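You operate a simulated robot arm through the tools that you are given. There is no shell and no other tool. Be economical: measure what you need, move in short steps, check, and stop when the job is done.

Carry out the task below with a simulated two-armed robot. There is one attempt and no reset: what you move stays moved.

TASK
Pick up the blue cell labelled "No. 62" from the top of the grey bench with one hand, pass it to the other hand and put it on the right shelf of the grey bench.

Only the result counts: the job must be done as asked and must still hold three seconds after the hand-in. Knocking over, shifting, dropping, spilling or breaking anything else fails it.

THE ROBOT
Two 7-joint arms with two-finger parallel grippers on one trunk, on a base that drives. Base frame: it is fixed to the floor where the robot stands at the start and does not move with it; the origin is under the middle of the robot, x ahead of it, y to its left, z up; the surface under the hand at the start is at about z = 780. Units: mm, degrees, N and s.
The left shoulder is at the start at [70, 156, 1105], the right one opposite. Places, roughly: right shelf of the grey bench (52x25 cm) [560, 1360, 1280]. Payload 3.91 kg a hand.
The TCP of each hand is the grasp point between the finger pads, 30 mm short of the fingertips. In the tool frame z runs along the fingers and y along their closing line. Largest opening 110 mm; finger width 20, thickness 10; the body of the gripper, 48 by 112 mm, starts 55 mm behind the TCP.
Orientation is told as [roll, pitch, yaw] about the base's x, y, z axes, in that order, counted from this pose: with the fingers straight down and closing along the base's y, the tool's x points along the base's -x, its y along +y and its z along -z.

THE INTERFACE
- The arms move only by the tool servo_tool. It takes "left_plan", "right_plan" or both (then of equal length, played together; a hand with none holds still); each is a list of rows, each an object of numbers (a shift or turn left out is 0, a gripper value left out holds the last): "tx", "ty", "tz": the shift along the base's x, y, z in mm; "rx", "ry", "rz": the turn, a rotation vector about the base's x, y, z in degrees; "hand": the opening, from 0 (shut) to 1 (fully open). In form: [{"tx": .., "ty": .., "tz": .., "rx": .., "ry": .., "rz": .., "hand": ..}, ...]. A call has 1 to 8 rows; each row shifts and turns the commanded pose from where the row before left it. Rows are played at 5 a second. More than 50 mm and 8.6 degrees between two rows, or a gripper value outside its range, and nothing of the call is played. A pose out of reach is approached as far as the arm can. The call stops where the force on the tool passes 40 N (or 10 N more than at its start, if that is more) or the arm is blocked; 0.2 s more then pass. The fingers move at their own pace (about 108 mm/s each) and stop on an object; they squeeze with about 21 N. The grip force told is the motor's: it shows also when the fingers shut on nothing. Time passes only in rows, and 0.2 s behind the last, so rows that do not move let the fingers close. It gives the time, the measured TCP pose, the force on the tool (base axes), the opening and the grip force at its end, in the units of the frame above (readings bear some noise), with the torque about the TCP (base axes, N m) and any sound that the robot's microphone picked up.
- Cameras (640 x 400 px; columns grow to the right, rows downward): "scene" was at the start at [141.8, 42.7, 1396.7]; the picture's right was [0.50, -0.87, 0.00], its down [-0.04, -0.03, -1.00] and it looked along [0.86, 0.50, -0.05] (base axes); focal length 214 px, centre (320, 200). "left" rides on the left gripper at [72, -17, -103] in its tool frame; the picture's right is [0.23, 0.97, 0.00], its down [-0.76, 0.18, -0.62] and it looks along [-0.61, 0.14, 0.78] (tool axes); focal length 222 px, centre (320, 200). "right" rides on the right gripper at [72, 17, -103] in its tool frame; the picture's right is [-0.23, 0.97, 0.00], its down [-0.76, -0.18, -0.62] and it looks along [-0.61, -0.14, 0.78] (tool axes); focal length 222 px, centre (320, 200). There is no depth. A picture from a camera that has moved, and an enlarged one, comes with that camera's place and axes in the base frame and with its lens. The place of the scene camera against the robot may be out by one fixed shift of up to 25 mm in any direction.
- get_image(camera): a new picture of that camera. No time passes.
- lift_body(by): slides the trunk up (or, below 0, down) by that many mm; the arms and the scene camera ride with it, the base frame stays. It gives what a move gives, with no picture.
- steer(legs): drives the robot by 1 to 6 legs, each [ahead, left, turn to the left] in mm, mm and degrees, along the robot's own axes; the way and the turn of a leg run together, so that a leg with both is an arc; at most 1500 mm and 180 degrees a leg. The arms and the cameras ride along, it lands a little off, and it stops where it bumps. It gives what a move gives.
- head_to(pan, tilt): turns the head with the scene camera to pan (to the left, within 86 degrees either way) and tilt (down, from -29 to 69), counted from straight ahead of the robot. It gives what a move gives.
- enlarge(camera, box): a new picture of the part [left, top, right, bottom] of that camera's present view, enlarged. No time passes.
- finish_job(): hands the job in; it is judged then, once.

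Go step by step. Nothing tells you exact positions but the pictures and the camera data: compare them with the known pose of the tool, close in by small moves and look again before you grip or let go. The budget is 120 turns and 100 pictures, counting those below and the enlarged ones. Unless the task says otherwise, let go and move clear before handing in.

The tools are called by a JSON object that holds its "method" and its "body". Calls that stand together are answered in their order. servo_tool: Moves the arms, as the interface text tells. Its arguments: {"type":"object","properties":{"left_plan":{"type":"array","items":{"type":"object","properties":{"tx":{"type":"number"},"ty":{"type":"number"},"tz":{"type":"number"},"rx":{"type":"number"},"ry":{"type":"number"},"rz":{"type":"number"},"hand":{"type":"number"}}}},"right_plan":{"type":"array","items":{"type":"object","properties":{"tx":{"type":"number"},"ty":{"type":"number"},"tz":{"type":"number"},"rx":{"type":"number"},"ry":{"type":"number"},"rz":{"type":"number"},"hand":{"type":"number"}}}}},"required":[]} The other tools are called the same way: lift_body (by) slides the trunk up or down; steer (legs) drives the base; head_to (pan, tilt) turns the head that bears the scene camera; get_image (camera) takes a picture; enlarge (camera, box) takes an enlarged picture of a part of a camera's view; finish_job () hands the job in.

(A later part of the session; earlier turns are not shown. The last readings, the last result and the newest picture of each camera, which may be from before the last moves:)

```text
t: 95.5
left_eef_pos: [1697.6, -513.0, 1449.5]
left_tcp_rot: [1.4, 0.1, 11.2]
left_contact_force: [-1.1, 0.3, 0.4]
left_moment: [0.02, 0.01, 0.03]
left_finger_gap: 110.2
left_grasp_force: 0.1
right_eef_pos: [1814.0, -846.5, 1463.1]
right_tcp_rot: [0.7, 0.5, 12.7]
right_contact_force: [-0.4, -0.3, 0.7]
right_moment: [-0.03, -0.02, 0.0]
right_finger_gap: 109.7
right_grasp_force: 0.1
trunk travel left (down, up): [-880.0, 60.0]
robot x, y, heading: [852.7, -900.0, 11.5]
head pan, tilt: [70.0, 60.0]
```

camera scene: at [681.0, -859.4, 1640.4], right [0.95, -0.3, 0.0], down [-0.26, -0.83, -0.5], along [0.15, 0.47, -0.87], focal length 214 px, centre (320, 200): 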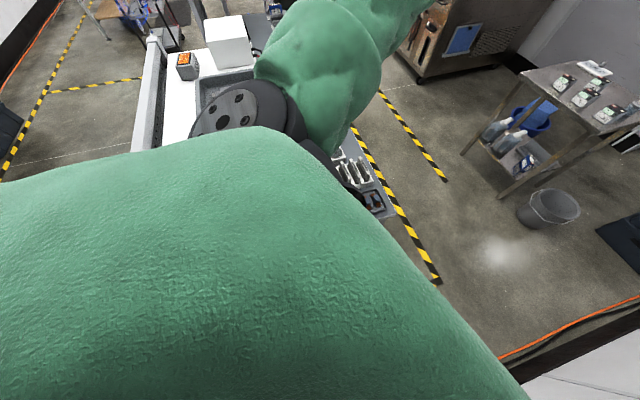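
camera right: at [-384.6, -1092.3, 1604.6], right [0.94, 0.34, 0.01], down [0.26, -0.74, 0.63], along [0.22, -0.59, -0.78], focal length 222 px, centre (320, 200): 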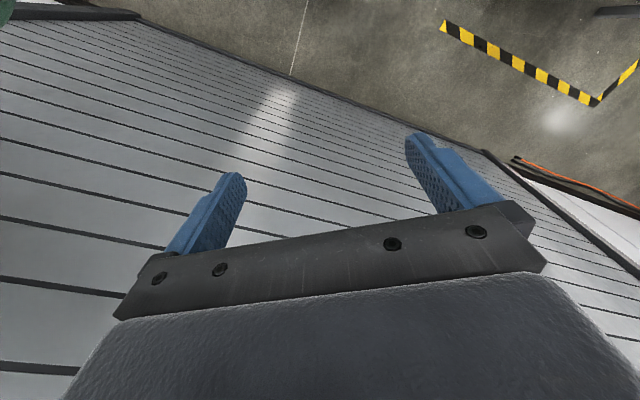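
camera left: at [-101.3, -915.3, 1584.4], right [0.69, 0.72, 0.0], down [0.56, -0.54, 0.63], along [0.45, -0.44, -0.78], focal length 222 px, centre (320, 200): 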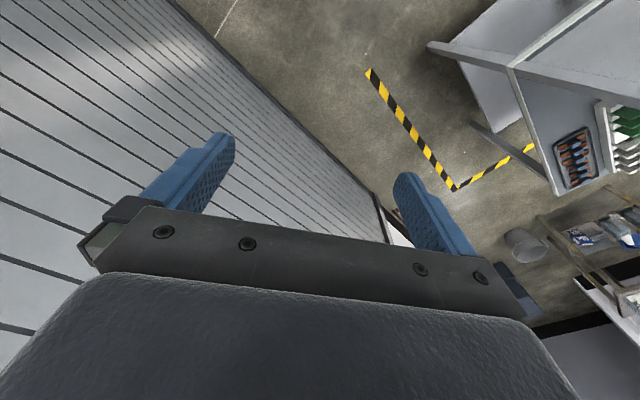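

Moving again. Continue along +x until past the bench, then turn left.

{"method": "steer", "body": {"legs": [[800, -160, 0], [0, 0, 78]]}}

{"method": "head_to", "body": {"pan": 25, "tilt": 25}}

{"method": "get_image", "body": {"camera": "scene"}}

```text
t: 103.2
left_eef_pos: [1465.6, 8.9, 1448.1]
left_tcp_rot: [1.4, 0.2, 89.0]
left_contact_force: [0.4, 0.4, 0.1]
left_moment: [0.03, 0.04, -0.01]
left_finger_gap: 109.8
left_grasp_force: 0.0
right_eef_pos: [1816.5, 53.8, 1461.4]
right_tcp_rot: [0.7, 0.5, 90.8]
right_contact_force: [1.0, 0.5, -0.2]
right_moment: [-0.02, 0.01, 0.02]
right_finger_gap: 110.1
right_grasp_force: 0.2
trunk travel left (down, up): [-880.0, 60.0]
robot x, y, heading: [1667.4, -897.2, 89.7]
head pan, tilt: [70.0, 60.0]
```

```text
t: 104.3
left_eef_pos: [1466.4, 7.6, 1448.8]
left_tcp_rot: [1.3, 0.2, 89.1]
left_contact_force: [0.0, 0.9, 0.6]
left_moment: [-0.01, 0.0, -0.02]
left_finger_gap: 110.2
left_grasp_force: 0.1
right_eef_pos: [1815.2, 53.4, 1461.3]
right_tcp_rot: [0.7, 0.5, 90.7]
right_contact_force: [-1.1, -0.7, -0.3]
right_moment: [-0.01, -0.01, -0.01]
right_finger_gap: 110.1
right_grasp_force: 0.0
trunk travel left (down, up): [-880.0, 60.0]
robot x, y, heading: [1668.6, -896.8, 89.7]
head pan, tilt: [25.0, 25.0]
```

```text
70 pictures are left
camera scene: at [1643.1, -765.2, 1690.7], right [0.91, 0.42, 0.0], down [0.18, -0.39, -0.91], along [-0.38, 0.82, -0.42], focal length 214 px, centre (320, 200)
```

scene: 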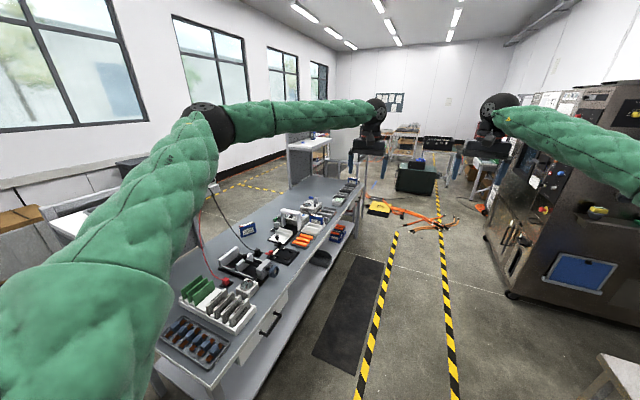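

The far aisle is clear and this is the bench's working side. I'll drive up to about y=1350, pull in the arms and look at the rack and shelf.

{"method": "steer", "body": {"legs": [[1500, 0, 0], [600, 0, 0]]}}

{"method": "head_to", "body": {"pan": 60, "tilt": 25}}

{"method": "get_image", "body": {"camera": "scene"}}

```text
t: 114.7
left_eef_pos: [1480.4, 2112.0, 1449.7]
left_tcp_rot: [1.3, 0.1, 89.1]
left_contact_force: [-0.2, 1.1, 0.5]
left_moment: [0.01, -0.03, 0.03]
left_finger_gap: 109.9
left_grasp_force: 0.1
right_eef_pos: [1827.8, 2157.3, 1462.5]
right_tcp_rot: [0.7, 0.5, 90.7]
right_contact_force: [0.0, -0.4, 0.3]
right_moment: [0.0, -0.02, -0.01]
right_finger_gap: 110.1
right_grasp_force: 0.1
trunk travel left (down, up): [-880.0, 60.0]
robot x, y, heading: [1681.6, 1205.4, 89.5]
head pan, tilt: [25.0, 25.0]
```

```text
t: 115.7
left_eef_pos: [1479.8, 2112.8, 1448.8]
left_tcp_rot: [1.2, 0.3, 89.1]
left_contact_force: [0.4, -0.4, 1.3]
left_moment: [0.04, 0.02, -0.02]
left_finger_gap: 110.0
left_grasp_force: 0.1
right_eef_pos: [1829.1, 2157.9, 1461.9]
right_tcp_rot: [0.8, 0.5, 90.8]
right_contact_force: [0.5, 0.1, -0.3]
right_moment: [0.01, -0.02, 0.02]
right_finger_gap: 109.9
right_grasp_force: 0.1
trunk travel left (down, up): [-880.0, 60.0]
robot x, y, heading: [1681.7, 1207.9, 89.6]
head pan, tilt: [60.0, 25.0]
```

```text
69 pictures are left
camera scene: at [1615.6, 1302.4, 1690.8], right [0.51, 0.86, 0.0], down [0.36, -0.21, -0.91], along [-0.78, 0.46, -0.42], focal length 214 px, centre (320, 200)
```

scene: 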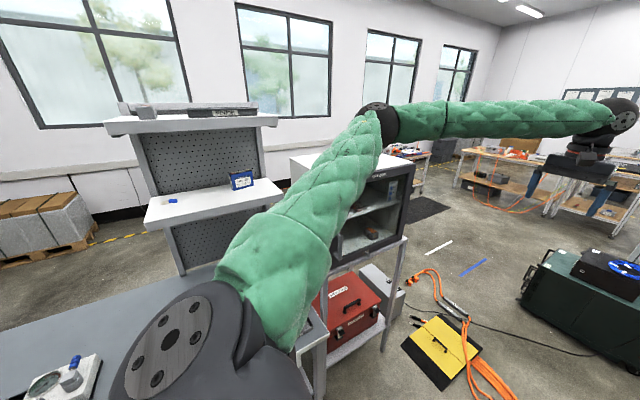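

The shelf opens to this side (z≈1280, with another blue cell and a small blue item on it; an upper shelf at ≈1630). I'll pull in the arms, turn to face the bench, and look.

{"method": "servo_tool", "body": {"left_plan": [{"ty": -50}, {"ty": -50}, {"ty": -50}, {"ty": -50}, {"ty": -50}, {"ty": -50}, {"ty": -50}, {"ty": -50}], "right_plan": [{"ty": -50}, {"ty": -50}, {"ty": -50}, {"ty": -50}, {"ty": -50}, {"ty": -50}, {"ty": -50}, {"ty": -50}]}}

{"method": "steer", "body": {"legs": [[0, 0, 90]]}}

{"method": "head_to", "body": {"pan": 0, "tilt": 35}}

{"method": "get_image", "body": {"camera": "scene"}}

```text
t: 117.5
left_eef_pos: [1481.4, 1708.7, 1450.7]
left_tcp_rot: [1.3, -0.2, 89.1]
left_contact_force: [0.1, -0.3, 1.2]
left_moment: [0.09, 0.0, -0.01]
left_finger_gap: 110.0
left_grasp_force: 0.0
right_eef_pos: [1826.9, 1752.6, 1464.5]
right_tcp_rot: [0.7, 0.3, 90.7]
right_contact_force: [0.0, -0.2, 0.9]
right_moment: [0.04, 0.02, 0.01]
right_finger_gap: 110.2
right_grasp_force: 0.0
trunk travel left (down, up): [-880.0, 60.0]
robot x, y, heading: [1684.4, 1209.9, 89.5]
head pan, tilt: [60.0, 25.0]
```

```text
t: 121.8
left_eef_pos: [1175.9, 1009.3, 1449.0]
left_tcp_rot: [1.3, 0.2, 178.8]
left_contact_force: [0.2, 0.5, -0.7]
left_moment: [-0.03, -0.01, 0.01]
left_finger_gap: 110.2
left_grasp_force: 0.1
right_eef_pos: [1132.2, 1355.2, 1462.3]
right_tcp_rot: [0.7, 0.6, -179.5]
right_contact_force: [-0.3, 0.1, 0.0]
right_moment: [0.0, -0.02, -0.03]
right_finger_gap: 109.7
right_grasp_force: 0.2
trunk travel left (down, up): [-880.0, 60.0]
robot x, y, heading: [1680.3, 1206.8, 179.5]
head pan, tilt: [60.0, 25.0]
```

```text
t: 123.0
left_eef_pos: [1176.0, 1008.1, 1448.8]
left_tcp_rot: [1.3, 0.1, 179.0]
left_contact_force: [-0.5, -0.1, 0.2]
left_moment: [0.02, -0.02, 0.01]
left_finger_gap: 109.9
left_grasp_force: 0.1
right_eef_pos: [1130.9, 1356.1, 1462.7]
right_tcp_rot: [0.7, 0.5, -179.5]
right_contact_force: [-0.5, -0.1, 0.8]
right_moment: [0.0, 0.01, -0.02]
right_finger_gap: 109.9
right_grasp_force: 0.0
trunk travel left (down, up): [-880.0, 60.0]
robot x, y, heading: [1680.8, 1208.2, 179.3]
head pan, tilt: [0.0, 35.0]
```

```text
68 pictures are left
camera scene: at [1555.9, 1206.1, 1675.0], right [0.01, 1.0, 0.0], down [0.57, -0.01, -0.82], along [-0.82, 0.01, -0.57], focal length 214 px, centre (320, 200)
```

scene: 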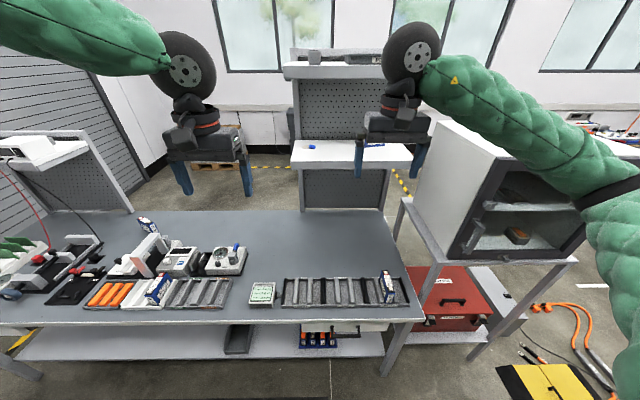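

Now the layout is clear. I'll zoom in on the rack with No. 62 and on the shelf.

{"method": "enlarge", "body": {"camera": "scene", "box": [330, 250, 430, 312]}}

{"method": "enlarge", "body": {"camera": "scene", "box": [280, 40, 440, 215]}}

{"method": "get_image", "body": {"camera": "right"}}

{"method": "get_image", "body": {"camera": "left"}}

```text
6.40 times, centred on (380, 281) of scene
camera zoom: at [1555.9, 1206.1, 1675.0], right [0.01, 1.0, 0.0], down [0.57, -0.01, -0.82], along [-0.82, 0.01, -0.57], focal length 1373 px, centre (-64, -318)
```

zoom: 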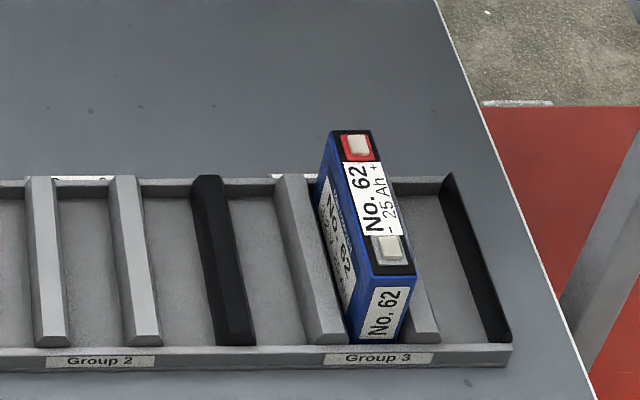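

```text
2.29 times, centred on (360, 128) of scene
camera zoom: at [1555.9, 1206.1, 1675.0], right [0.01, 1.0, 0.0], down [0.57, -0.01, -0.82], along [-0.82, 0.01, -0.57], focal length 490 px, centre (229, 366)
```

zoom: 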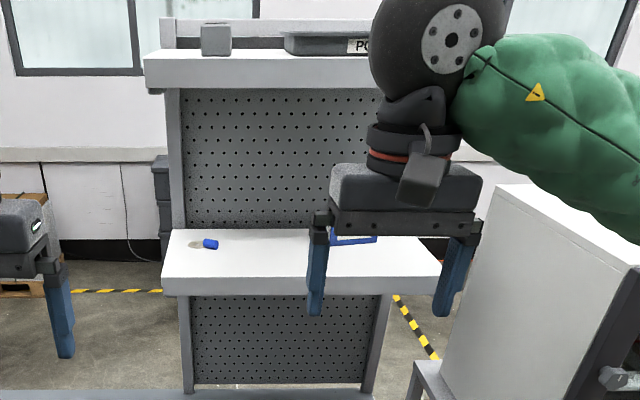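

```text
65 pictures are left
camera right: at [1203.9, 1340.5, 1566.7], right [-0.22, -0.98, 0.01], down [-0.77, 0.18, 0.61], along [-0.6, 0.13, -0.79], focal length 222 px, centre (320, 200)
```

right: 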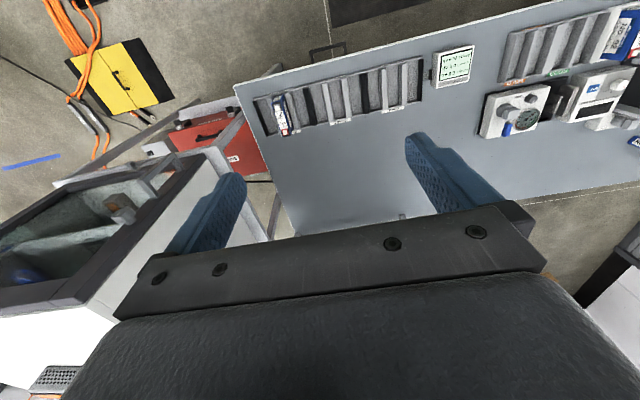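

```text
64 pictures are left
camera left: at [1247.9, 1025.6, 1551.7], right [0.21, -0.98, 0.02], down [-0.77, -0.15, 0.63], along [-0.61, -0.15, -0.78], focal length 222 px, centre (320, 200)
```

left: 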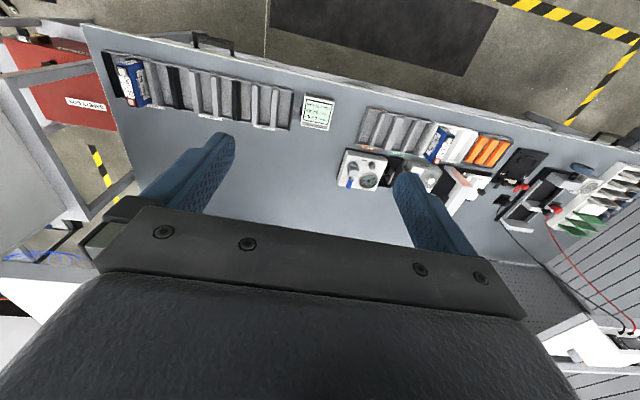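

Cell No. 62 stands at about (1022, 1484), long side along x, between ribs of the rack. Plan: right hand picks from above at its far half, left hand takes its near end with a tilted tool and puts it on the shelf around (600, 1320). First lower the trunk and bring the right hand above the cell.

{"method": "lift_body", "body": {"by": -330}}

{"method": "servo_tool", "body": {"right_plan": [{"tx": -30, "ty": 40}, {"tx": -30, "ty": 40}, {"tx": -30, "ty": 40}, {"tx": -20, "ty": 9, "rx": -0.7}]}}

{"method": "get_image", "body": {"camera": "right"}}

```text
t: 126.3
left_eef_pos: [1177.6, 1010.0, 1118.6]
left_tcp_rot: [1.4, 0.1, 178.9]
left_contact_force: [0.0, -0.4, 0.3]
left_moment: [-0.01, -0.02, 0.01]
left_finger_gap: 110.1
left_grasp_force: 0.1
right_eef_pos: [1131.9, 1354.4, 1132.1]
right_tcp_rot: [0.8, 0.4, -179.4]
right_contact_force: [-0.1, 0.1, 0.4]
right_moment: [0.04, 0.02, 0.0]
right_finger_gap: 110.1
right_grasp_force: 0.1
trunk travel left (down, up): [-550.0, 390.0]
robot x, y, heading: [1685.0, 1210.0, 179.4]
head pan, tilt: [0.0, 35.0]
```

```text
t: 127.3
left_eef_pos: [1175.7, 1007.5, 1118.9]
left_tcp_rot: [1.3, 0.2, 178.9]
left_contact_force: [0.0, 0.4, -0.1]
left_moment: [0.03, 0.01, 0.01]
left_finger_gap: 109.9
left_grasp_force: 0.0
right_eef_pos: [1021.8, 1484.5, 1132.2]
right_tcp_rot: [1.4, 0.4, -179.4]
right_contact_force: [1.3, 0.2, -0.4]
right_moment: [0.04, -0.01, -0.02]
right_finger_gap: 110.1
right_grasp_force: 0.0
trunk travel left (down, up): [-550.0, 390.0]
robot x, y, heading: [1678.8, 1207.2, 179.0]
head pan, tilt: [0.0, 35.0]
```

```text
63 pictures are left
camera right: at [1093.6, 1470.6, 1235.9], right [-0.22, -0.98, 0.02], down [-0.77, 0.19, 0.61], along [-0.6, 0.12, -0.79], focal length 222 px, centre (320, 200)
```

right: 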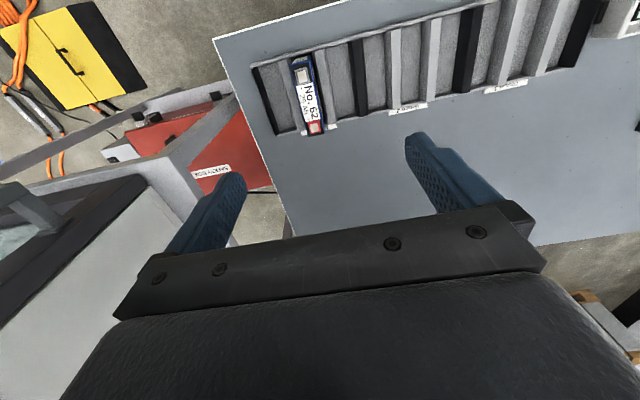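

{"method": "enlarge", "body": {"camera": "right", "box": [240, 30, 400, 150]}}

```text
3.33 times, centred on (320, 90) of right
camera zoom: at [1093.6, 1470.6, 1235.9], right [-0.22, -0.98, 0.02], down [-0.77, 0.19, 0.61], along [-0.6, 0.12, -0.79], focal length 740 px, centre (320, 567)
```

zoom: 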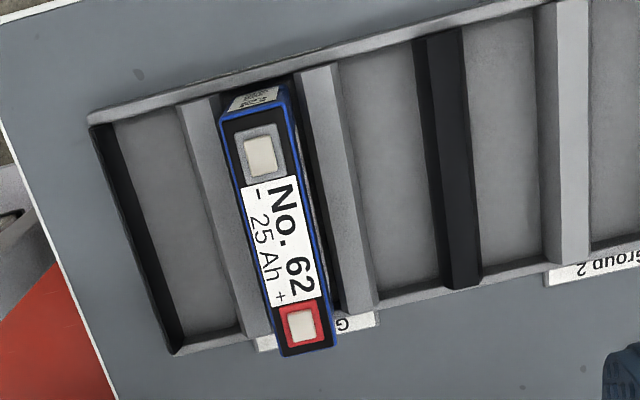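

The cell measures about 27 mm thick and 105 mm long, spanning x≈957–1061 at y≈1499. I'll go above its far half and lower to z≈1000 for a closer look.

{"method": "servo_tool", "body": {"right_plan": [{"tx": -16, "ty": 7, "tz": -30, "rx": 1.4}, {"tx": -16, "ty": 7, "tz": -30}, {"tz": -40}, {"tz": -30, "hand": 0.7}]}}

{"method": "get_image", "body": {"camera": "right"}}

```text
t: 128.3
left_eef_pos: [1176.8, 1009.3, 1119.7]
left_tcp_rot: [1.3, 0.1, 178.9]
left_contact_force: [0.2, 0.6, -0.4]
left_moment: [0.01, 0.02, 0.0]
left_finger_gap: 110.3
left_grasp_force: 0.1
right_eef_pos: [989.5, 1498.2, 1002.6]
right_tcp_rot: [0.0, 0.5, -179.3]
right_contact_force: [-1.0, 0.6, 0.7]
right_moment: [-0.03, -0.01, 0.03]
right_finger_gap: 77.1
right_grasp_force: 0.1
trunk travel left (down, up): [-550.0, 390.0]
robot x, y, heading: [1681.9, 1207.0, 179.5]
head pan, tilt: [0.0, 35.0]
```

```text
61 pictures are left
camera right: at [1062.2, 1482.4, 1106.3], right [-0.22, -0.98, 0.0], down [-0.77, 0.17, 0.62], along [-0.6, 0.14, -0.79], focal length 222 px, centre (320, 200)
```

right: 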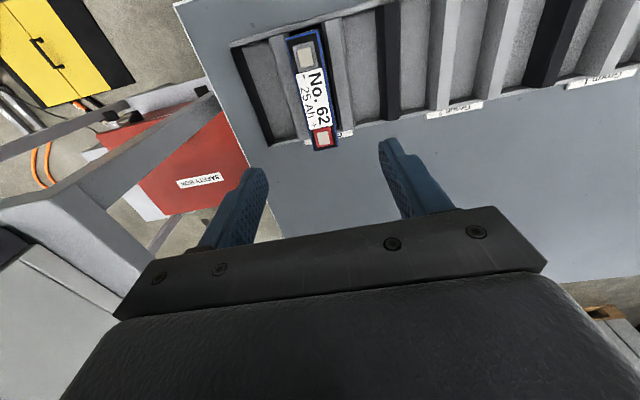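

Cell top is at z≈872, centre y≈1501. I'll lower to just above it and check the fingers against the cell and ribs.

{"method": "servo_tool", "body": {"right_plan": [{"tx": -5, "ty": 3, "tz": -45}, {"tz": -42}]}}

{"method": "enlarge", "body": {"camera": "scene", "box": [340, 230, 440, 310]}}

{"method": "get_image", "body": {"camera": "right"}}

```text
t: 128.9
left_eef_pos: [1176.2, 1009.5, 1119.1]
left_tcp_rot: [1.3, 0.2, 178.9]
left_contact_force: [-0.3, -0.7, -0.4]
left_moment: [0.03, 0.02, 0.02]
left_finger_gap: 109.9
left_grasp_force: 0.2
right_eef_pos: [984.9, 1501.8, 915.5]
right_tcp_rot: [0.0, 0.5, -179.4]
right_contact_force: [0.5, -0.4, 1.1]
right_moment: [0.0, -0.02, 0.01]
right_finger_gap: 76.9
right_grasp_force: 0.1
trunk travel left (down, up): [-550.0, 390.0]
robot x, y, heading: [1682.8, 1206.8, 179.3]
head pan, tilt: [0.0, 35.0]
```

```text
5.00 times, centred on (390, 270) of scene
camera zoom: at [1556.1, 1206.4, 1345.1], right [0.01, 1.0, 0.0], down [0.57, -0.01, -0.82], along [-0.82, 0.01, -0.57], focal length 1072 px, centre (-30, -150)
```

zoom: 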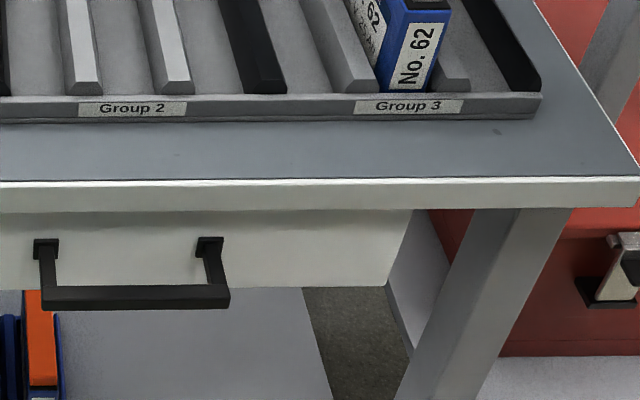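

```text
59 pictures are left
camera right: at [1057.2, 1485.3, 1019.0], right [-0.22, -0.98, 0.0], down [-0.77, 0.17, 0.62], along [-0.6, 0.14, -0.79], focal length 222 px, centre (320, 200)
```

right: 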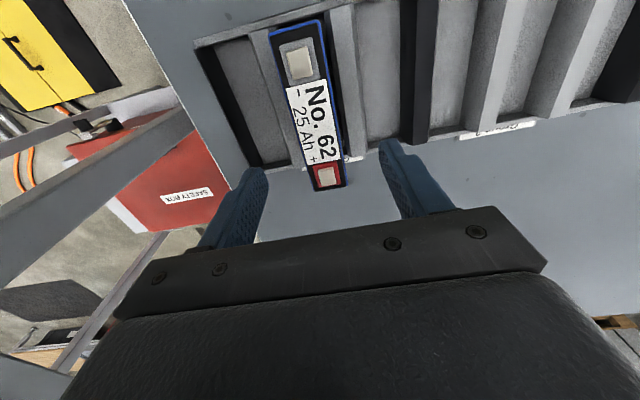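

Fingers straddle the cell with room, ribs are well below. Descend to z≈868 and close.

{"method": "servo_tool", "body": {"right_plan": [{"ty": -1.5, "tz": -24}, {"tz": -23}, {"hand": 0}, {"hand": 0}, {}, {}]}}

{"method": "get_image", "body": {"camera": "right"}}

```text
t: 130.3
left_eef_pos: [1177.6, 1008.3, 1118.9]
left_tcp_rot: [1.4, 0.1, 178.9]
left_contact_force: [0.0, -0.6, 0.0]
left_moment: [0.05, 0.0, 0.0]
left_finger_gap: 110.0
left_grasp_force: 0.1
right_eef_pos: [984.9, 1499.0, 868.1]
right_tcp_rot: [0.0, 0.5, -179.5]
right_contact_force: [0.2, 0.8, 0.6]
right_moment: [-0.03, 0.26, -0.07]
right_finger_gap: 30.0
right_grasp_force: 20.9
trunk travel left (down, up): [-550.0, 390.0]
robot x, y, heading: [1681.6, 1210.4, 179.5]
head pan, tilt: [0.0, 35.0]
```

```text
58 pictures are left
camera right: at [1057.1, 1483.4, 972.0], right [-0.22, -0.98, 0.0], down [-0.77, 0.17, 0.62], along [-0.6, 0.14, -0.79], focal length 222 px, centre (320, 200)
```

right: 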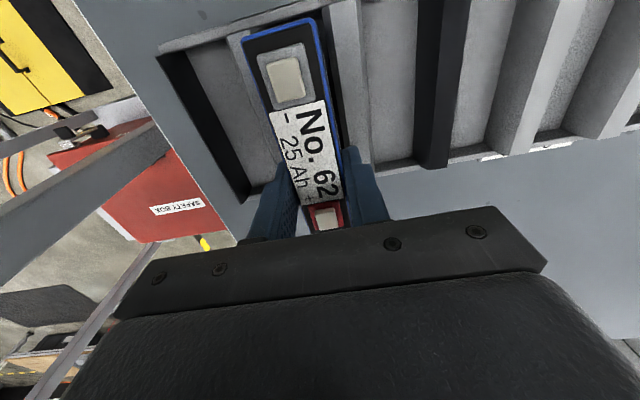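

Gripped at 30 mm. Lift straight up slowly.

{"method": "servo_tool", "body": {"right_plan": [{"tz": 10}, {"tz": 20}, {"tz": 30}, {"tz": 40}, {"tz": 45}, {"tz": 45}, {"tz": 45}, {"tz": 40}]}}

{"method": "get_image", "body": {"camera": "right"}}

{"method": "get_image", "body": {"camera": "scene"}}

```text
t: 132.1
left_eef_pos: [1177.0, 1009.6, 1118.4]
left_tcp_rot: [1.3, 0.0, 179.0]
left_contact_force: [0.2, 0.1, -0.6]
left_moment: [-0.01, -0.02, 0.0]
left_finger_gap: 110.2
left_grasp_force: 0.0
right_eef_pos: [985.8, 1499.8, 1144.9]
right_tcp_rot: [0.0, 0.5, -179.4]
right_contact_force: [0.1, 0.3, -6.0]
right_moment: [-0.01, 0.12, 0.0]
right_finger_gap: 29.9
right_grasp_force: 21.4
trunk travel left (down, up): [-550.0, 390.0]
robot x, y, heading: [1678.3, 1209.1, 179.4]
head pan, tilt: [0.0, 35.0]
```

```text
57 pictures are left
camera right: at [1057.5, 1483.6, 1248.1], right [-0.22, -0.98, 0.0], down [-0.77, 0.17, 0.62], along [-0.6, 0.14, -0.79], focal length 222 px, centre (320, 200)
```

right: 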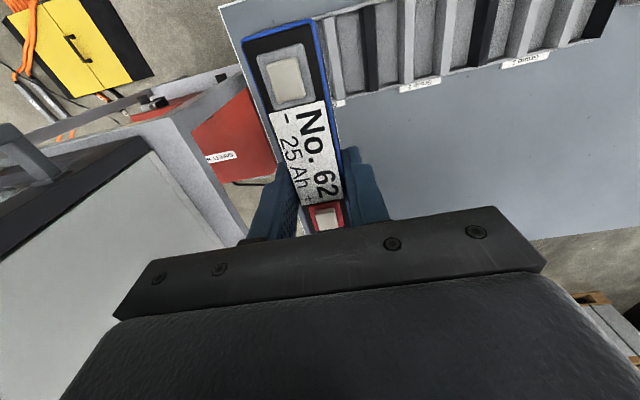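

```text
56 pictures are left
camera scene: at [1556.4, 1205.8, 1344.9], right [0.01, 1.0, 0.0], down [0.57, -0.01, -0.82], along [-0.82, 0.01, -0.57], focal length 214 px, centre (320, 200)
```

scene: 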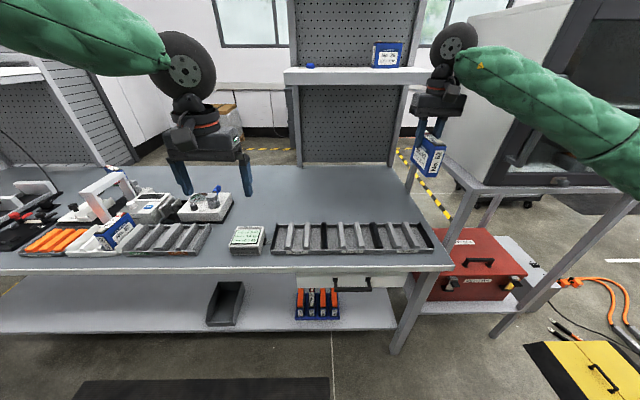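

The cell hangs securely (≈6 N). I'll bring it to a central handover spot about (885, 1300, 1145) and at the same time tilt the left tool by 55° to point forward-down.

{"method": "servo_tool", "body": {"right_plan": [{"tx": -12, "ty": -25}, {"tx": -12, "ty": -25}, {"tx": -13, "ty": -25}, {"tx": -13, "ty": -25}, {"tx": -13, "ty": -25}, {"tx": -13, "ty": -25}, {"tx": -12, "ty": -25}, {"tx": -12, "ty": -25}], "left_plan": [{"ry": 6.9, "rx": 0.3}, {"ry": 6.9, "rx": 0.3}, {"ry": 6.9, "rx": 0.3}, {"ry": 6.9, "rx": 0.4}, {"ry": 6.9}, {"ry": 6.9}, {"ry": 6.9}, {"ry": 6.9}]}}

{"method": "get_image", "body": {"camera": "left"}}

{"method": "get_image", "body": {"camera": "right"}}

{"method": "get_image", "body": {"camera": "scene"}}

```text
t: 133.9
left_eef_pos: [1095.4, 1018.2, 1157.7]
left_tcp_rot: [1.1, -55.0, 178.7]
left_contact_force: [0.5, -0.7, -0.1]
left_moment: [0.0, -0.03, -0.03]
left_finger_gap: 110.0
left_grasp_force: 0.1
left hand out of reach, approached as far as the arm can: row 5, 6, 7, 8
right_eef_pos: [884.1, 1297.7, 1142.0]
right_tcp_rot: [-0.1, 0.6, -179.5]
right_contact_force: [-0.4, 0.5, -5.6]
right_moment: [0.03, 0.08, 0.01]
right_finger_gap: 29.5
right_grasp_force: 21.1
trunk travel left (down, up): [-550.0, 390.0]
robot x, y, heading: [1682.4, 1207.8, 179.3]
head pan, tilt: [0.0, 35.0]
```

```text
55 pictures are left
camera left: at [1220.7, 1033.7, 1157.0], right [0.12, -0.98, -0.18], down [0.07, -0.17, 0.98], along [-0.99, -0.13, 0.05], focal length 222 px, centre (320, 200)
```

left: 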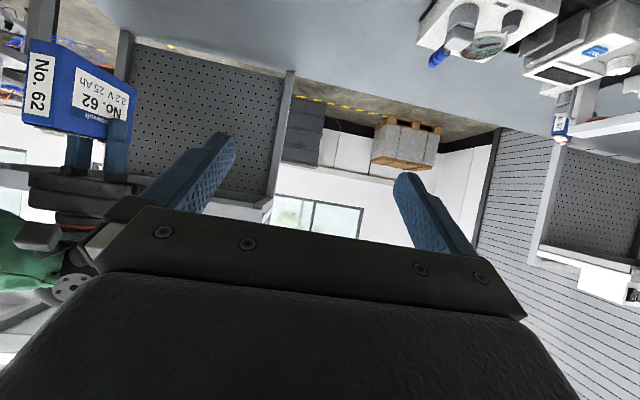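

```text
54 pictures are left
camera right: at [955.1, 1282.4, 1246.4], right [-0.22, -0.98, 0.0], down [-0.77, 0.17, 0.62], along [-0.6, 0.14, -0.79], focal length 222 px, centre (320, 200)
```

right: 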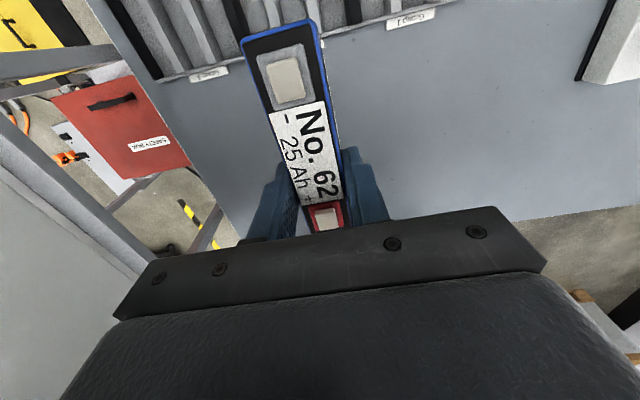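

```text
53 pictures are left
camera scene: at [1554.5, 1205.0, 1344.8], right [0.01, 1.0, 0.0], down [0.57, 0.0, -0.82], along [-0.82, 0.01, -0.57], focal length 214 px, centre (320, 200)
```

scene: 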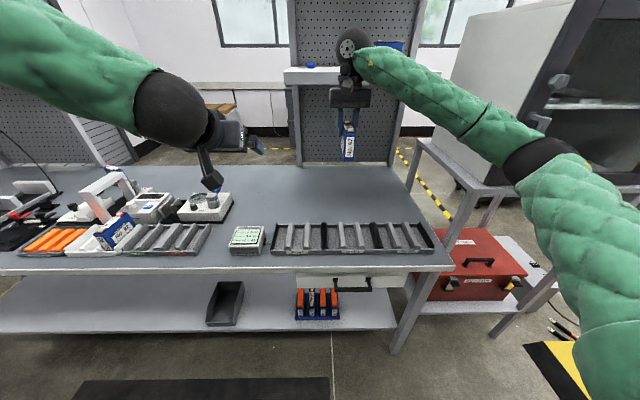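

The left tool is tilted as wanted. Cell's near end is at x≈957; I'll bring the left hand in line with it, about 70 mm back along its tool axis.

{"method": "servo_tool", "body": {"left_plan": [{"tx": -10, "ty": 35}, {"tx": -11, "ty": 35}, {"tx": -11, "ty": 35}, {"tx": -11, "ty": 35}, {"tx": -11, "ty": 35}, {"tx": -11, "ty": 35}, {"tx": -11, "ty": 35}, {"tx": -11, "ty": 35}]}}

{"method": "get_image", "body": {"camera": "left"}}

{"method": "get_image", "body": {"camera": "right"}}

```text
t: 135.7
left_eef_pos: [1045.9, 1199.8, 1157.1]
left_tcp_rot: [1.1, -55.0, 178.7]
left_contact_force: [-0.5, -0.2, 0.4]
left_moment: [0.03, -0.02, 0.01]
left_finger_gap: 110.0
left_grasp_force: 0.1
left hand out of reach, approached as far as the arm can: row 6, 7, 8
right_eef_pos: [884.0, 1300.5, 1142.7]
right_tcp_rot: [0.0, 0.5, -179.5]
right_contact_force: [-0.2, 1.0, -5.2]
right_moment: [-0.01, 0.08, 0.0]
right_finger_gap: 30.1
right_grasp_force: 20.9
trunk travel left (down, up): [-550.0, 390.0]
robot x, y, heading: [1683.1, 1207.3, 179.4]
head pan, tilt: [0.0, 35.0]
```

```text
52 pictures are left
camera left: at [1170.6, 1215.1, 1156.3], right [0.12, -0.98, -0.17], down [0.07, -0.17, 0.98], along [-0.99, -0.13, 0.05], focal length 222 px, centre (320, 200)
```

left: 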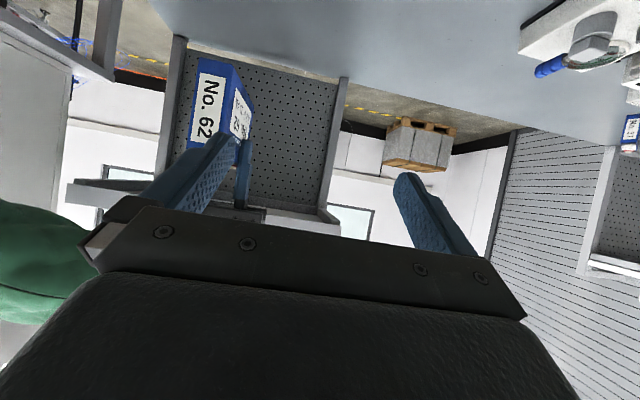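

```text
51 pictures are left
camera right: at [955.2, 1283.7, 1246.6], right [-0.22, -0.98, 0.0], down [-0.77, 0.17, 0.62], along [-0.6, 0.14, -0.79], focal length 222 px, centre (320, 200)
```

right: 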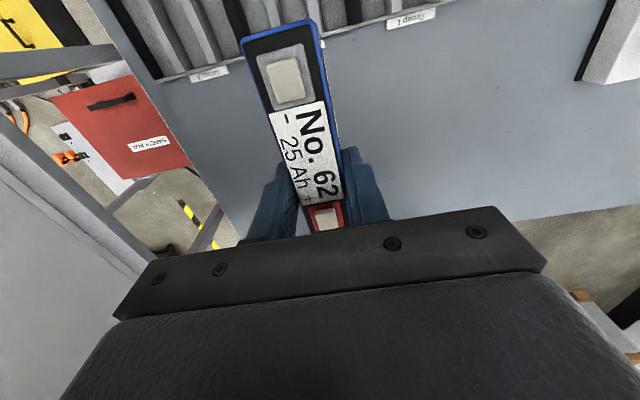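

The left arm can't fold further across, so I'll bring the cell to the left hand's line (y≈1200) instead.

{"method": "servo_tool", "body": {"right_plan": [{"ty": -25}, {"ty": -25}, {"ty": -25}, {"ty": -25}]}}

{"method": "get_image", "body": {"camera": "left"}}

```text
t: 136.7
left_eef_pos: [1047.8, 1199.4, 1157.3]
left_tcp_rot: [1.1, -55.0, 178.7]
left_contact_force: [-0.2, -0.6, 0.8]
left_moment: [0.03, 0.03, 0.02]
left_finger_gap: 109.8
left_grasp_force: 0.0
right_eef_pos: [884.0, 1198.8, 1142.7]
right_tcp_rot: [-0.1, 0.6, -179.4]
right_contact_force: [-0.2, 0.5, -7.0]
right_moment: [-0.01, 0.11, 0.03]
right_finger_gap: 30.0
right_grasp_force: 20.7
trunk travel left (down, up): [-550.0, 390.0]
robot x, y, heading: [1685.3, 1210.1, 179.3]
head pan, tilt: [0.0, 35.0]
```

```text
50 pictures are left
camera left: at [1171.3, 1214.4, 1156.8], right [0.12, -0.98, -0.18], down [0.07, -0.17, 0.98], along [-0.99, -0.13, 0.05], focal length 222 px, centre (320, 200)
```

left: 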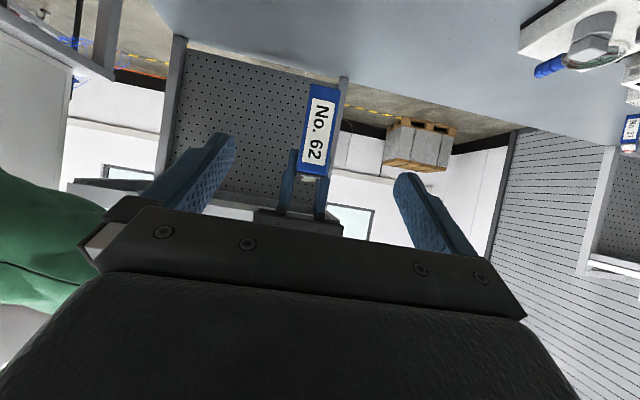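

The cell spans z≈1060–1143 and its end is well centred between the left fingers. Move in along the tool axis.

{"method": "servo_tool", "body": {"left_plan": [{"tx": -25, "tz": -13}, {"tx": -25, "tz": -13}, {"tx": -20, "tz": -10}]}}

{"method": "get_image", "body": {"camera": "left"}}

{"method": "get_image", "body": {"camera": "right"}}

```text
t: 137.5
left_eef_pos: [976.3, 1198.9, 1120.5]
left_tcp_rot: [1.1, -55.0, 178.8]
left_contact_force: [-0.1, 0.2, -0.6]
left_moment: [0.0, 0.01, 0.02]
left_finger_gap: 109.9
left_grasp_force: 0.1
right_eef_pos: [883.6, 1198.6, 1142.6]
right_tcp_rot: [0.0, 0.6, -179.4]
right_contact_force: [0.0, 0.0, -5.5]
right_moment: [-0.02, 0.08, -0.01]
right_finger_gap: 29.9
right_grasp_force: 21.1
trunk travel left (down, up): [-550.0, 390.0]
robot x, y, heading: [1682.5, 1207.7, 179.6]
head pan, tilt: [0.0, 35.0]
```

```text
49 pictures are left
camera left: at [1101.4, 1214.5, 1120.5], right [0.12, -0.98, -0.18], down [0.07, -0.17, 0.98], along [-0.99, -0.13, 0.05], focal length 222 px, centre (320, 200)
```

left: 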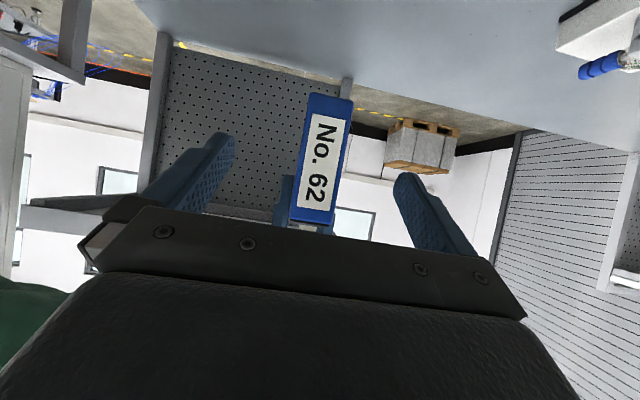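

```text
48 pictures are left
camera right: at [955.6, 1183.1, 1246.6], right [-0.22, -0.98, 0.0], down [-0.77, 0.17, 0.62], along [-0.6, 0.14, -0.79], focal length 222 px, centre (320, 200)
```

right: 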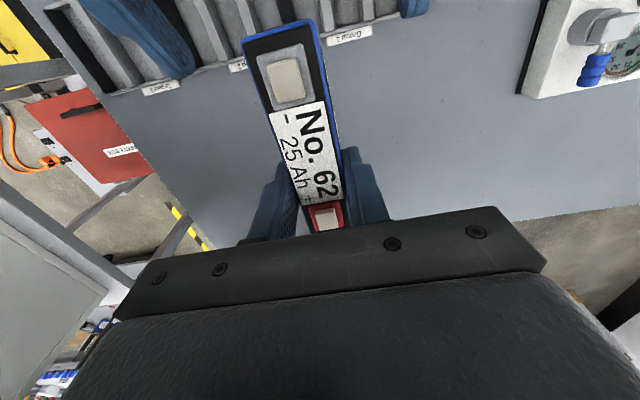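

Aligned. Move in the last 34 mm and close the left fingers on the near end.

{"method": "servo_tool", "body": {"left_plan": [{"tx": -17, "tz": -8}, {"tx": -17, "tz": -8}, {"hand": 0}, {"hand": 0}, {}, {}]}}

{"method": "get_image", "body": {"camera": "left"}}

{"method": "get_image", "body": {"camera": "right"}}

```text
t: 138.9
left_eef_pos: [952.1, 1198.1, 1113.2]
left_tcp_rot: [1.1, -55.0, 178.5]
left_contact_force: [4.3, 20.1, 0.4]
left_moment: [0.19, 0.02, -0.81]
left_finger_gap: 30.0
left_grasp_force: 21.0
left hand out of reach, approached as far as the arm can: row 1, 2
right_eef_pos: [884.9, 1197.8, 1143.2]
right_tcp_rot: [0.1, 0.4, -179.4]
right_contact_force: [-4.6, -21.3, -2.4]
right_moment: [-0.81, 0.08, -0.63]
right_finger_gap: 30.4
right_grasp_force: 20.7
trunk travel left (down, up): [-550.0, 390.0]
robot x, y, heading: [1680.5, 1211.4, 179.2]
head pan, tilt: [0.0, 35.0]
```

```text
47 pictures are left
camera left: at [1077.9, 1211.9, 1114.1], right [0.12, -0.98, -0.18], down [0.07, -0.17, 0.98], along [-0.99, -0.13, 0.05], focal length 222 px, centre (320, 200)
```

left: 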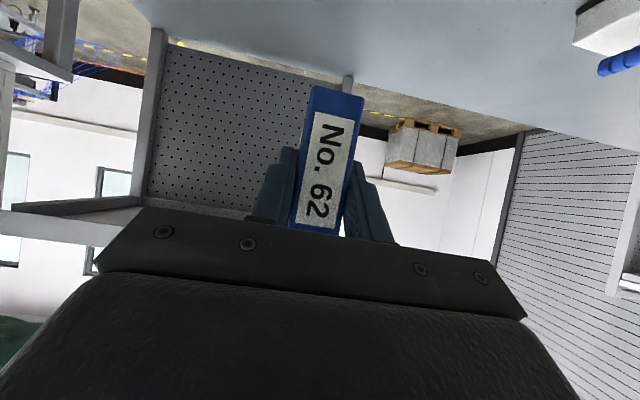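

```text
46 pictures are left
camera right: at [956.4, 1182.8, 1247.1], right [-0.22, -0.98, 0.0], down [-0.77, 0.17, 0.62], along [-0.6, 0.13, -0.79], focal length 222 px, centre (320, 200)
```

right: 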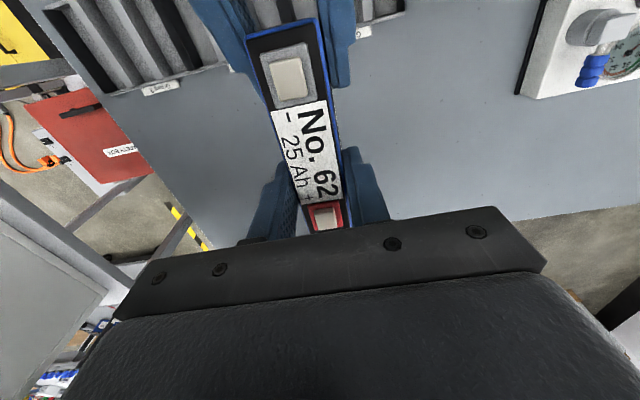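

The left grip is shallow (reach limit at x≈952) and slightly off in y. I'll reopen, push the cell 20 mm deeper into the left hand using the right arm, and re-grip.

{"method": "servo_tool", "body": {"left_plan": [{"hand": 0.6}, {}, {}, {"ty": 1.5}, {}, {"hand": 0}, {}, {}], "right_plan": [{}, {}, {"tx": 10}, {"tx": 10}, {}, {}, {}, {}]}}

{"method": "get_image", "body": {"camera": "right"}}

{"method": "get_image", "body": {"camera": "left"}}

```text
t: 140.7
left_eef_pos: [953.6, 1198.4, 1113.8]
left_tcp_rot: [0.9, -55.1, 178.5]
left_contact_force: [6.2, 23.8, -0.2]
left_moment: [0.05, 0.12, -0.58]
left_finger_gap: 30.2
left_grasp_force: 21.4
right_eef_pos: [905.1, 1198.8, 1143.6]
right_tcp_rot: [0.0, 0.5, -179.4]
right_contact_force: [-6.1, -24.2, -2.8]
right_moment: [-0.76, 0.03, -0.62]
right_finger_gap: 30.4
right_grasp_force: 21.1
trunk travel left (down, up): [-550.0, 390.0]
robot x, y, heading: [1679.3, 1207.5, 179.4]
head pan, tilt: [0.0, 35.0]
```

```text
45 pictures are left
camera right: at [976.4, 1183.3, 1247.5], right [-0.22, -0.98, 0.0], down [-0.77, 0.17, 0.62], along [-0.6, 0.13, -0.79], focal length 222 px, centre (320, 200)
```

right: 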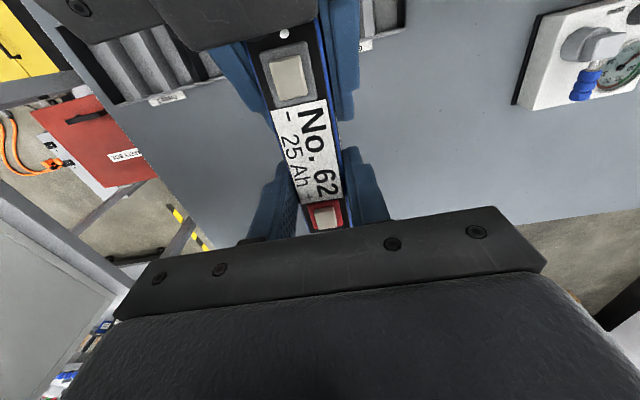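

```text
44 pictures are left
camera left: at [1078.4, 1212.4, 1114.1], right [0.12, -0.98, -0.18], down [0.07, -0.17, 0.98], along [-0.99, -0.13, 0.05], focal length 222 px, centre (320, 200)
```

left: 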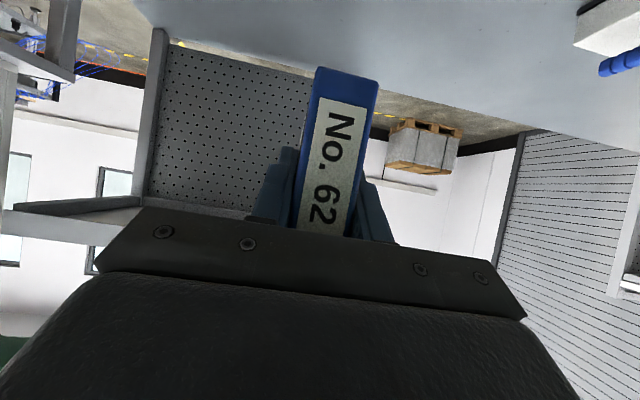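

Deep, solid grip now. I'll relax the sideways tension a little before releasing the right hand.

{"method": "servo_tool", "body": {"right_plan": [{"ty": -1.5}, {}]}}

```text
t: 141.3
left_eef_pos: [952.6, 1197.5, 1114.7]
left_tcp_rot: [0.9, -54.9, 178.6]
left_contact_force: [11.0, 23.0, -0.6]
left_moment: [0.12, 0.14, -0.69]
left_finger_gap: 30.0
left_grasp_force: 21.0
right_eef_pos: [904.3, 1198.2, 1144.1]
right_tcp_rot: [0.0, 0.5, -179.4]
right_contact_force: [-11.0, -23.5, -0.8]
right_moment: [-0.74, 0.1, -0.47]
right_finger_gap: 30.5
right_grasp_force: 21.2
trunk travel left (down, up): [-550.0, 390.0]
robot x, y, heading: [1681.1, 1208.7, 179.3]
head pan, tilt: [0.0, 35.0]
```

Tension is just the finger motors balancing; fine. Release the right hand and raise it clear.

{"method": "servo_tool", "body": {"right_plan": [{"hand": 0.6}, {}, {}, {"tz": 20}, {"tz": 40}, {"tz": 40}, {"tz": 40}]}}

{"method": "get_image", "body": {"camera": "left"}}

{"method": "get_image", "body": {"camera": "right"}}

{"method": "get_image", "body": {"camera": "scene"}}

```text
t: 142.9
left_eef_pos: [954.5, 1196.1, 1116.6]
left_tcp_rot: [0.9, -55.0, 178.7]
left_contact_force: [0.9, -0.1, -0.1]
left_moment: [0.0, -0.13, 0.02]
left_finger_gap: 30.0
left_grasp_force: 20.9
right_eef_pos: [905.8, 1197.2, 1284.3]
right_tcp_rot: [-0.1, 0.5, -179.4]
right_contact_force: [0.0, 0.2, 0.2]
right_moment: [0.05, 0.04, 0.04]
right_finger_gap: 66.0
right_grasp_force: 0.1
trunk travel left (down, up): [-550.0, 390.0]
robot x, y, heading: [1679.4, 1203.3, 179.5]
head pan, tilt: [0.0, 35.0]
```

```text
43 pictures are left
camera left: at [1078.8, 1211.1, 1114.8], right [0.12, -0.98, -0.18], down [0.07, -0.17, 0.98], along [-0.99, -0.13, 0.05], focal length 222 px, centre (320, 200)
```

left: 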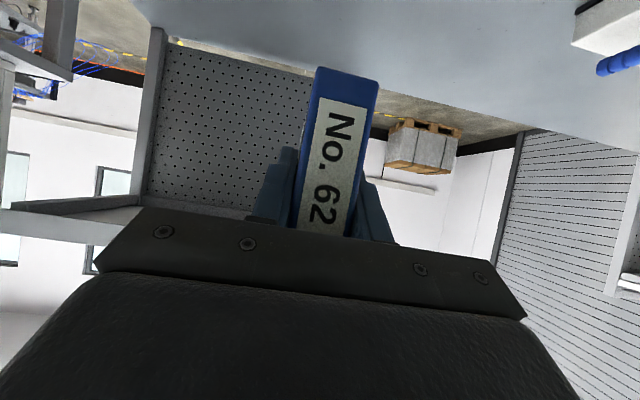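

```text
42 pictures are left
camera right: at [977.4, 1181.5, 1387.8], right [-0.22, -0.98, 0.0], down [-0.77, 0.17, 0.62], along [-0.6, 0.14, -0.79], focal length 222 px, centre (320, 200)
```

right: 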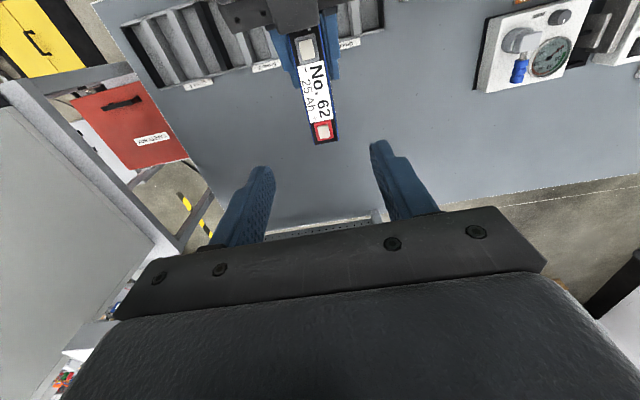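

```text
41 pictures are left
camera scene: at [1556.7, 1205.7, 1345.0], right [0.01, 1.0, 0.0], down [0.57, -0.01, -0.82], along [-0.82, 0.01, -0.57], focal length 214 px, centre (320, 200)
```

scene: 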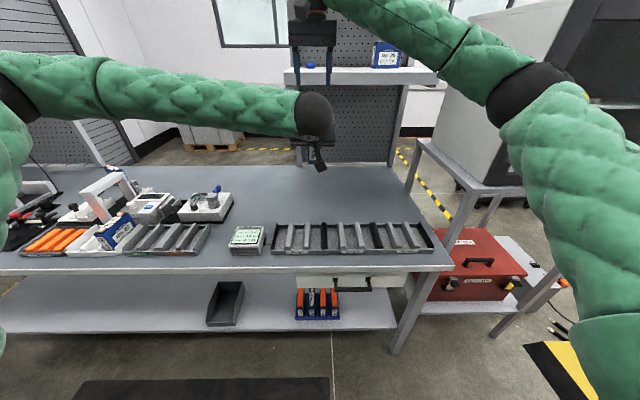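

The handover worked; the cell sits firmly in the left hand (bottom ≈55 mm below its TCP). Now move the right hand out of the way.

{"method": "servo_tool", "body": {"right_plan": [{"ty": 45}, {"ty": 45}, {"ty": 45}, {"ty": 45, "tx": 20}, {"tx": 40, "ty": 20}, {"tx": 40, "ty": 20}, {"tx": 40}, {"tx": 40}]}}

{"method": "lift_body", "body": {"by": 270}}

{"method": "steer", "body": {"legs": [[0, -120, 0]]}}

{"method": "head_to", "body": {"pan": 0, "tilt": 25}}

{"method": "get_image", "body": {"camera": "scene"}}

{"method": "get_image", "body": {"camera": "left"}}

```text
t: 144.7
left_eef_pos: [953.7, 1197.4, 1115.6]
left_tcp_rot: [1.2, -55.1, 178.5]
left_contact_force: [-0.6, 0.8, -0.8]
left_moment: [0.0, -0.18, 0.04]
left_finger_gap: 29.8
left_grasp_force: 20.8
right_eef_pos: [1086.6, 1419.4, 1283.5]
right_tcp_rot: [0.0, 0.6, -179.5]
right_contact_force: [0.4, 0.7, 0.6]
right_moment: [0.02, 0.05, -0.03]
right_finger_gap: 65.8
right_grasp_force: 0.1
trunk travel left (down, up): [-550.0, 390.0]
robot x, y, heading: [1682.5, 1207.8, 179.2]
head pan, tilt: [0.0, 35.0]
```

```text
t: 147.4
left_eef_pos: [952.6, 1197.5, 1385.1]
left_tcp_rot: [1.1, -55.0, 178.8]
left_contact_force: [0.0, -0.4, -4.7]
left_moment: [-0.01, -0.14, -0.03]
left_finger_gap: 29.8
left_grasp_force: 21.1
right_eef_pos: [1083.7, 1417.7, 1552.3]
right_tcp_rot: [0.0, 0.4, -179.4]
right_contact_force: [0.1, 0.2, 0.4]
right_moment: [0.0, 0.0, 0.02]
right_finger_gap: 66.0
right_grasp_force: 0.0
trunk travel left (down, up): [-820.0, 120.0]
robot x, y, heading: [1683.5, 1207.8, 179.4]
head pan, tilt: [0.0, 35.0]
```

```text
t: 148.7
left_eef_pos: [952.9, 1315.6, 1384.6]
left_tcp_rot: [1.0, -55.0, 178.7]
left_contact_force: [0.7, -0.7, -5.1]
left_moment: [0.02, -0.15, 0.01]
left_finger_gap: 30.0
left_grasp_force: 21.4
right_eef_pos: [1084.2, 1537.8, 1553.2]
right_tcp_rot: [0.0, 0.4, -179.4]
right_contact_force: [0.2, -0.2, -0.4]
right_moment: [0.0, 0.02, 0.0]
right_finger_gap: 66.0
right_grasp_force: 0.0
trunk travel left (down, up): [-820.0, 120.0]
robot x, y, heading: [1682.4, 1330.1, 179.6]
head pan, tilt: [0.0, 35.0]
```

```text
t: 149.4
left_eef_pos: [954.2, 1318.1, 1384.9]
left_tcp_rot: [1.2, -54.9, 178.6]
left_contact_force: [-0.7, 0.1, -5.4]
left_moment: [-0.03, -0.18, 0.01]
left_finger_gap: 29.7
left_grasp_force: 21.1
right_eef_pos: [1084.2, 1540.4, 1553.3]
right_tcp_rot: [0.1, 0.5, -179.4]
right_contact_force: [0.2, 0.6, 0.5]
right_moment: [-0.03, -0.03, 0.01]
right_finger_gap: 66.1
right_grasp_force: 0.0
trunk travel left (down, up): [-820.0, 120.0]
robot x, y, heading: [1687.1, 1327.7, 179.3]
head pan, tilt: [0.0, 25.0]
```

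```text
40 pictures are left
camera scene: at [1552.2, 1327.9, 1630.6], right [0.01, 1.0, 0.0], down [0.42, -0.01, -0.91], along [-0.91, 0.01, -0.42], focal length 214 px, centre (320, 200)
```

scene: 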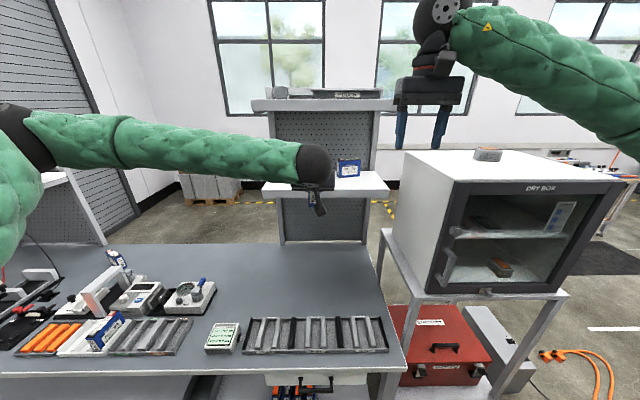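

```text
39 pictures are left
camera left: at [1078.5, 1333.2, 1384.1], right [0.12, -0.98, -0.17], down [0.07, -0.17, 0.98], along [-0.99, -0.13, 0.05], focal length 222 px, centre (320, 200)
```

left: 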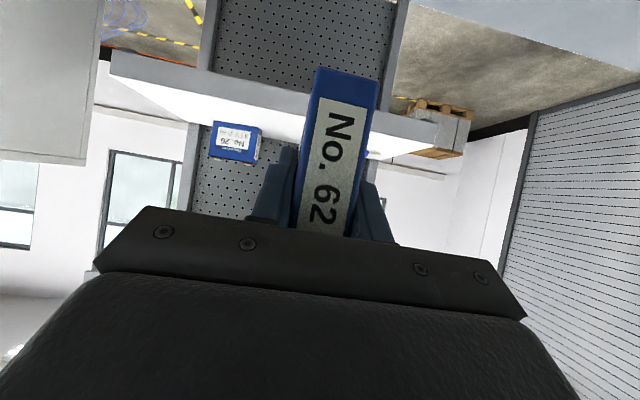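

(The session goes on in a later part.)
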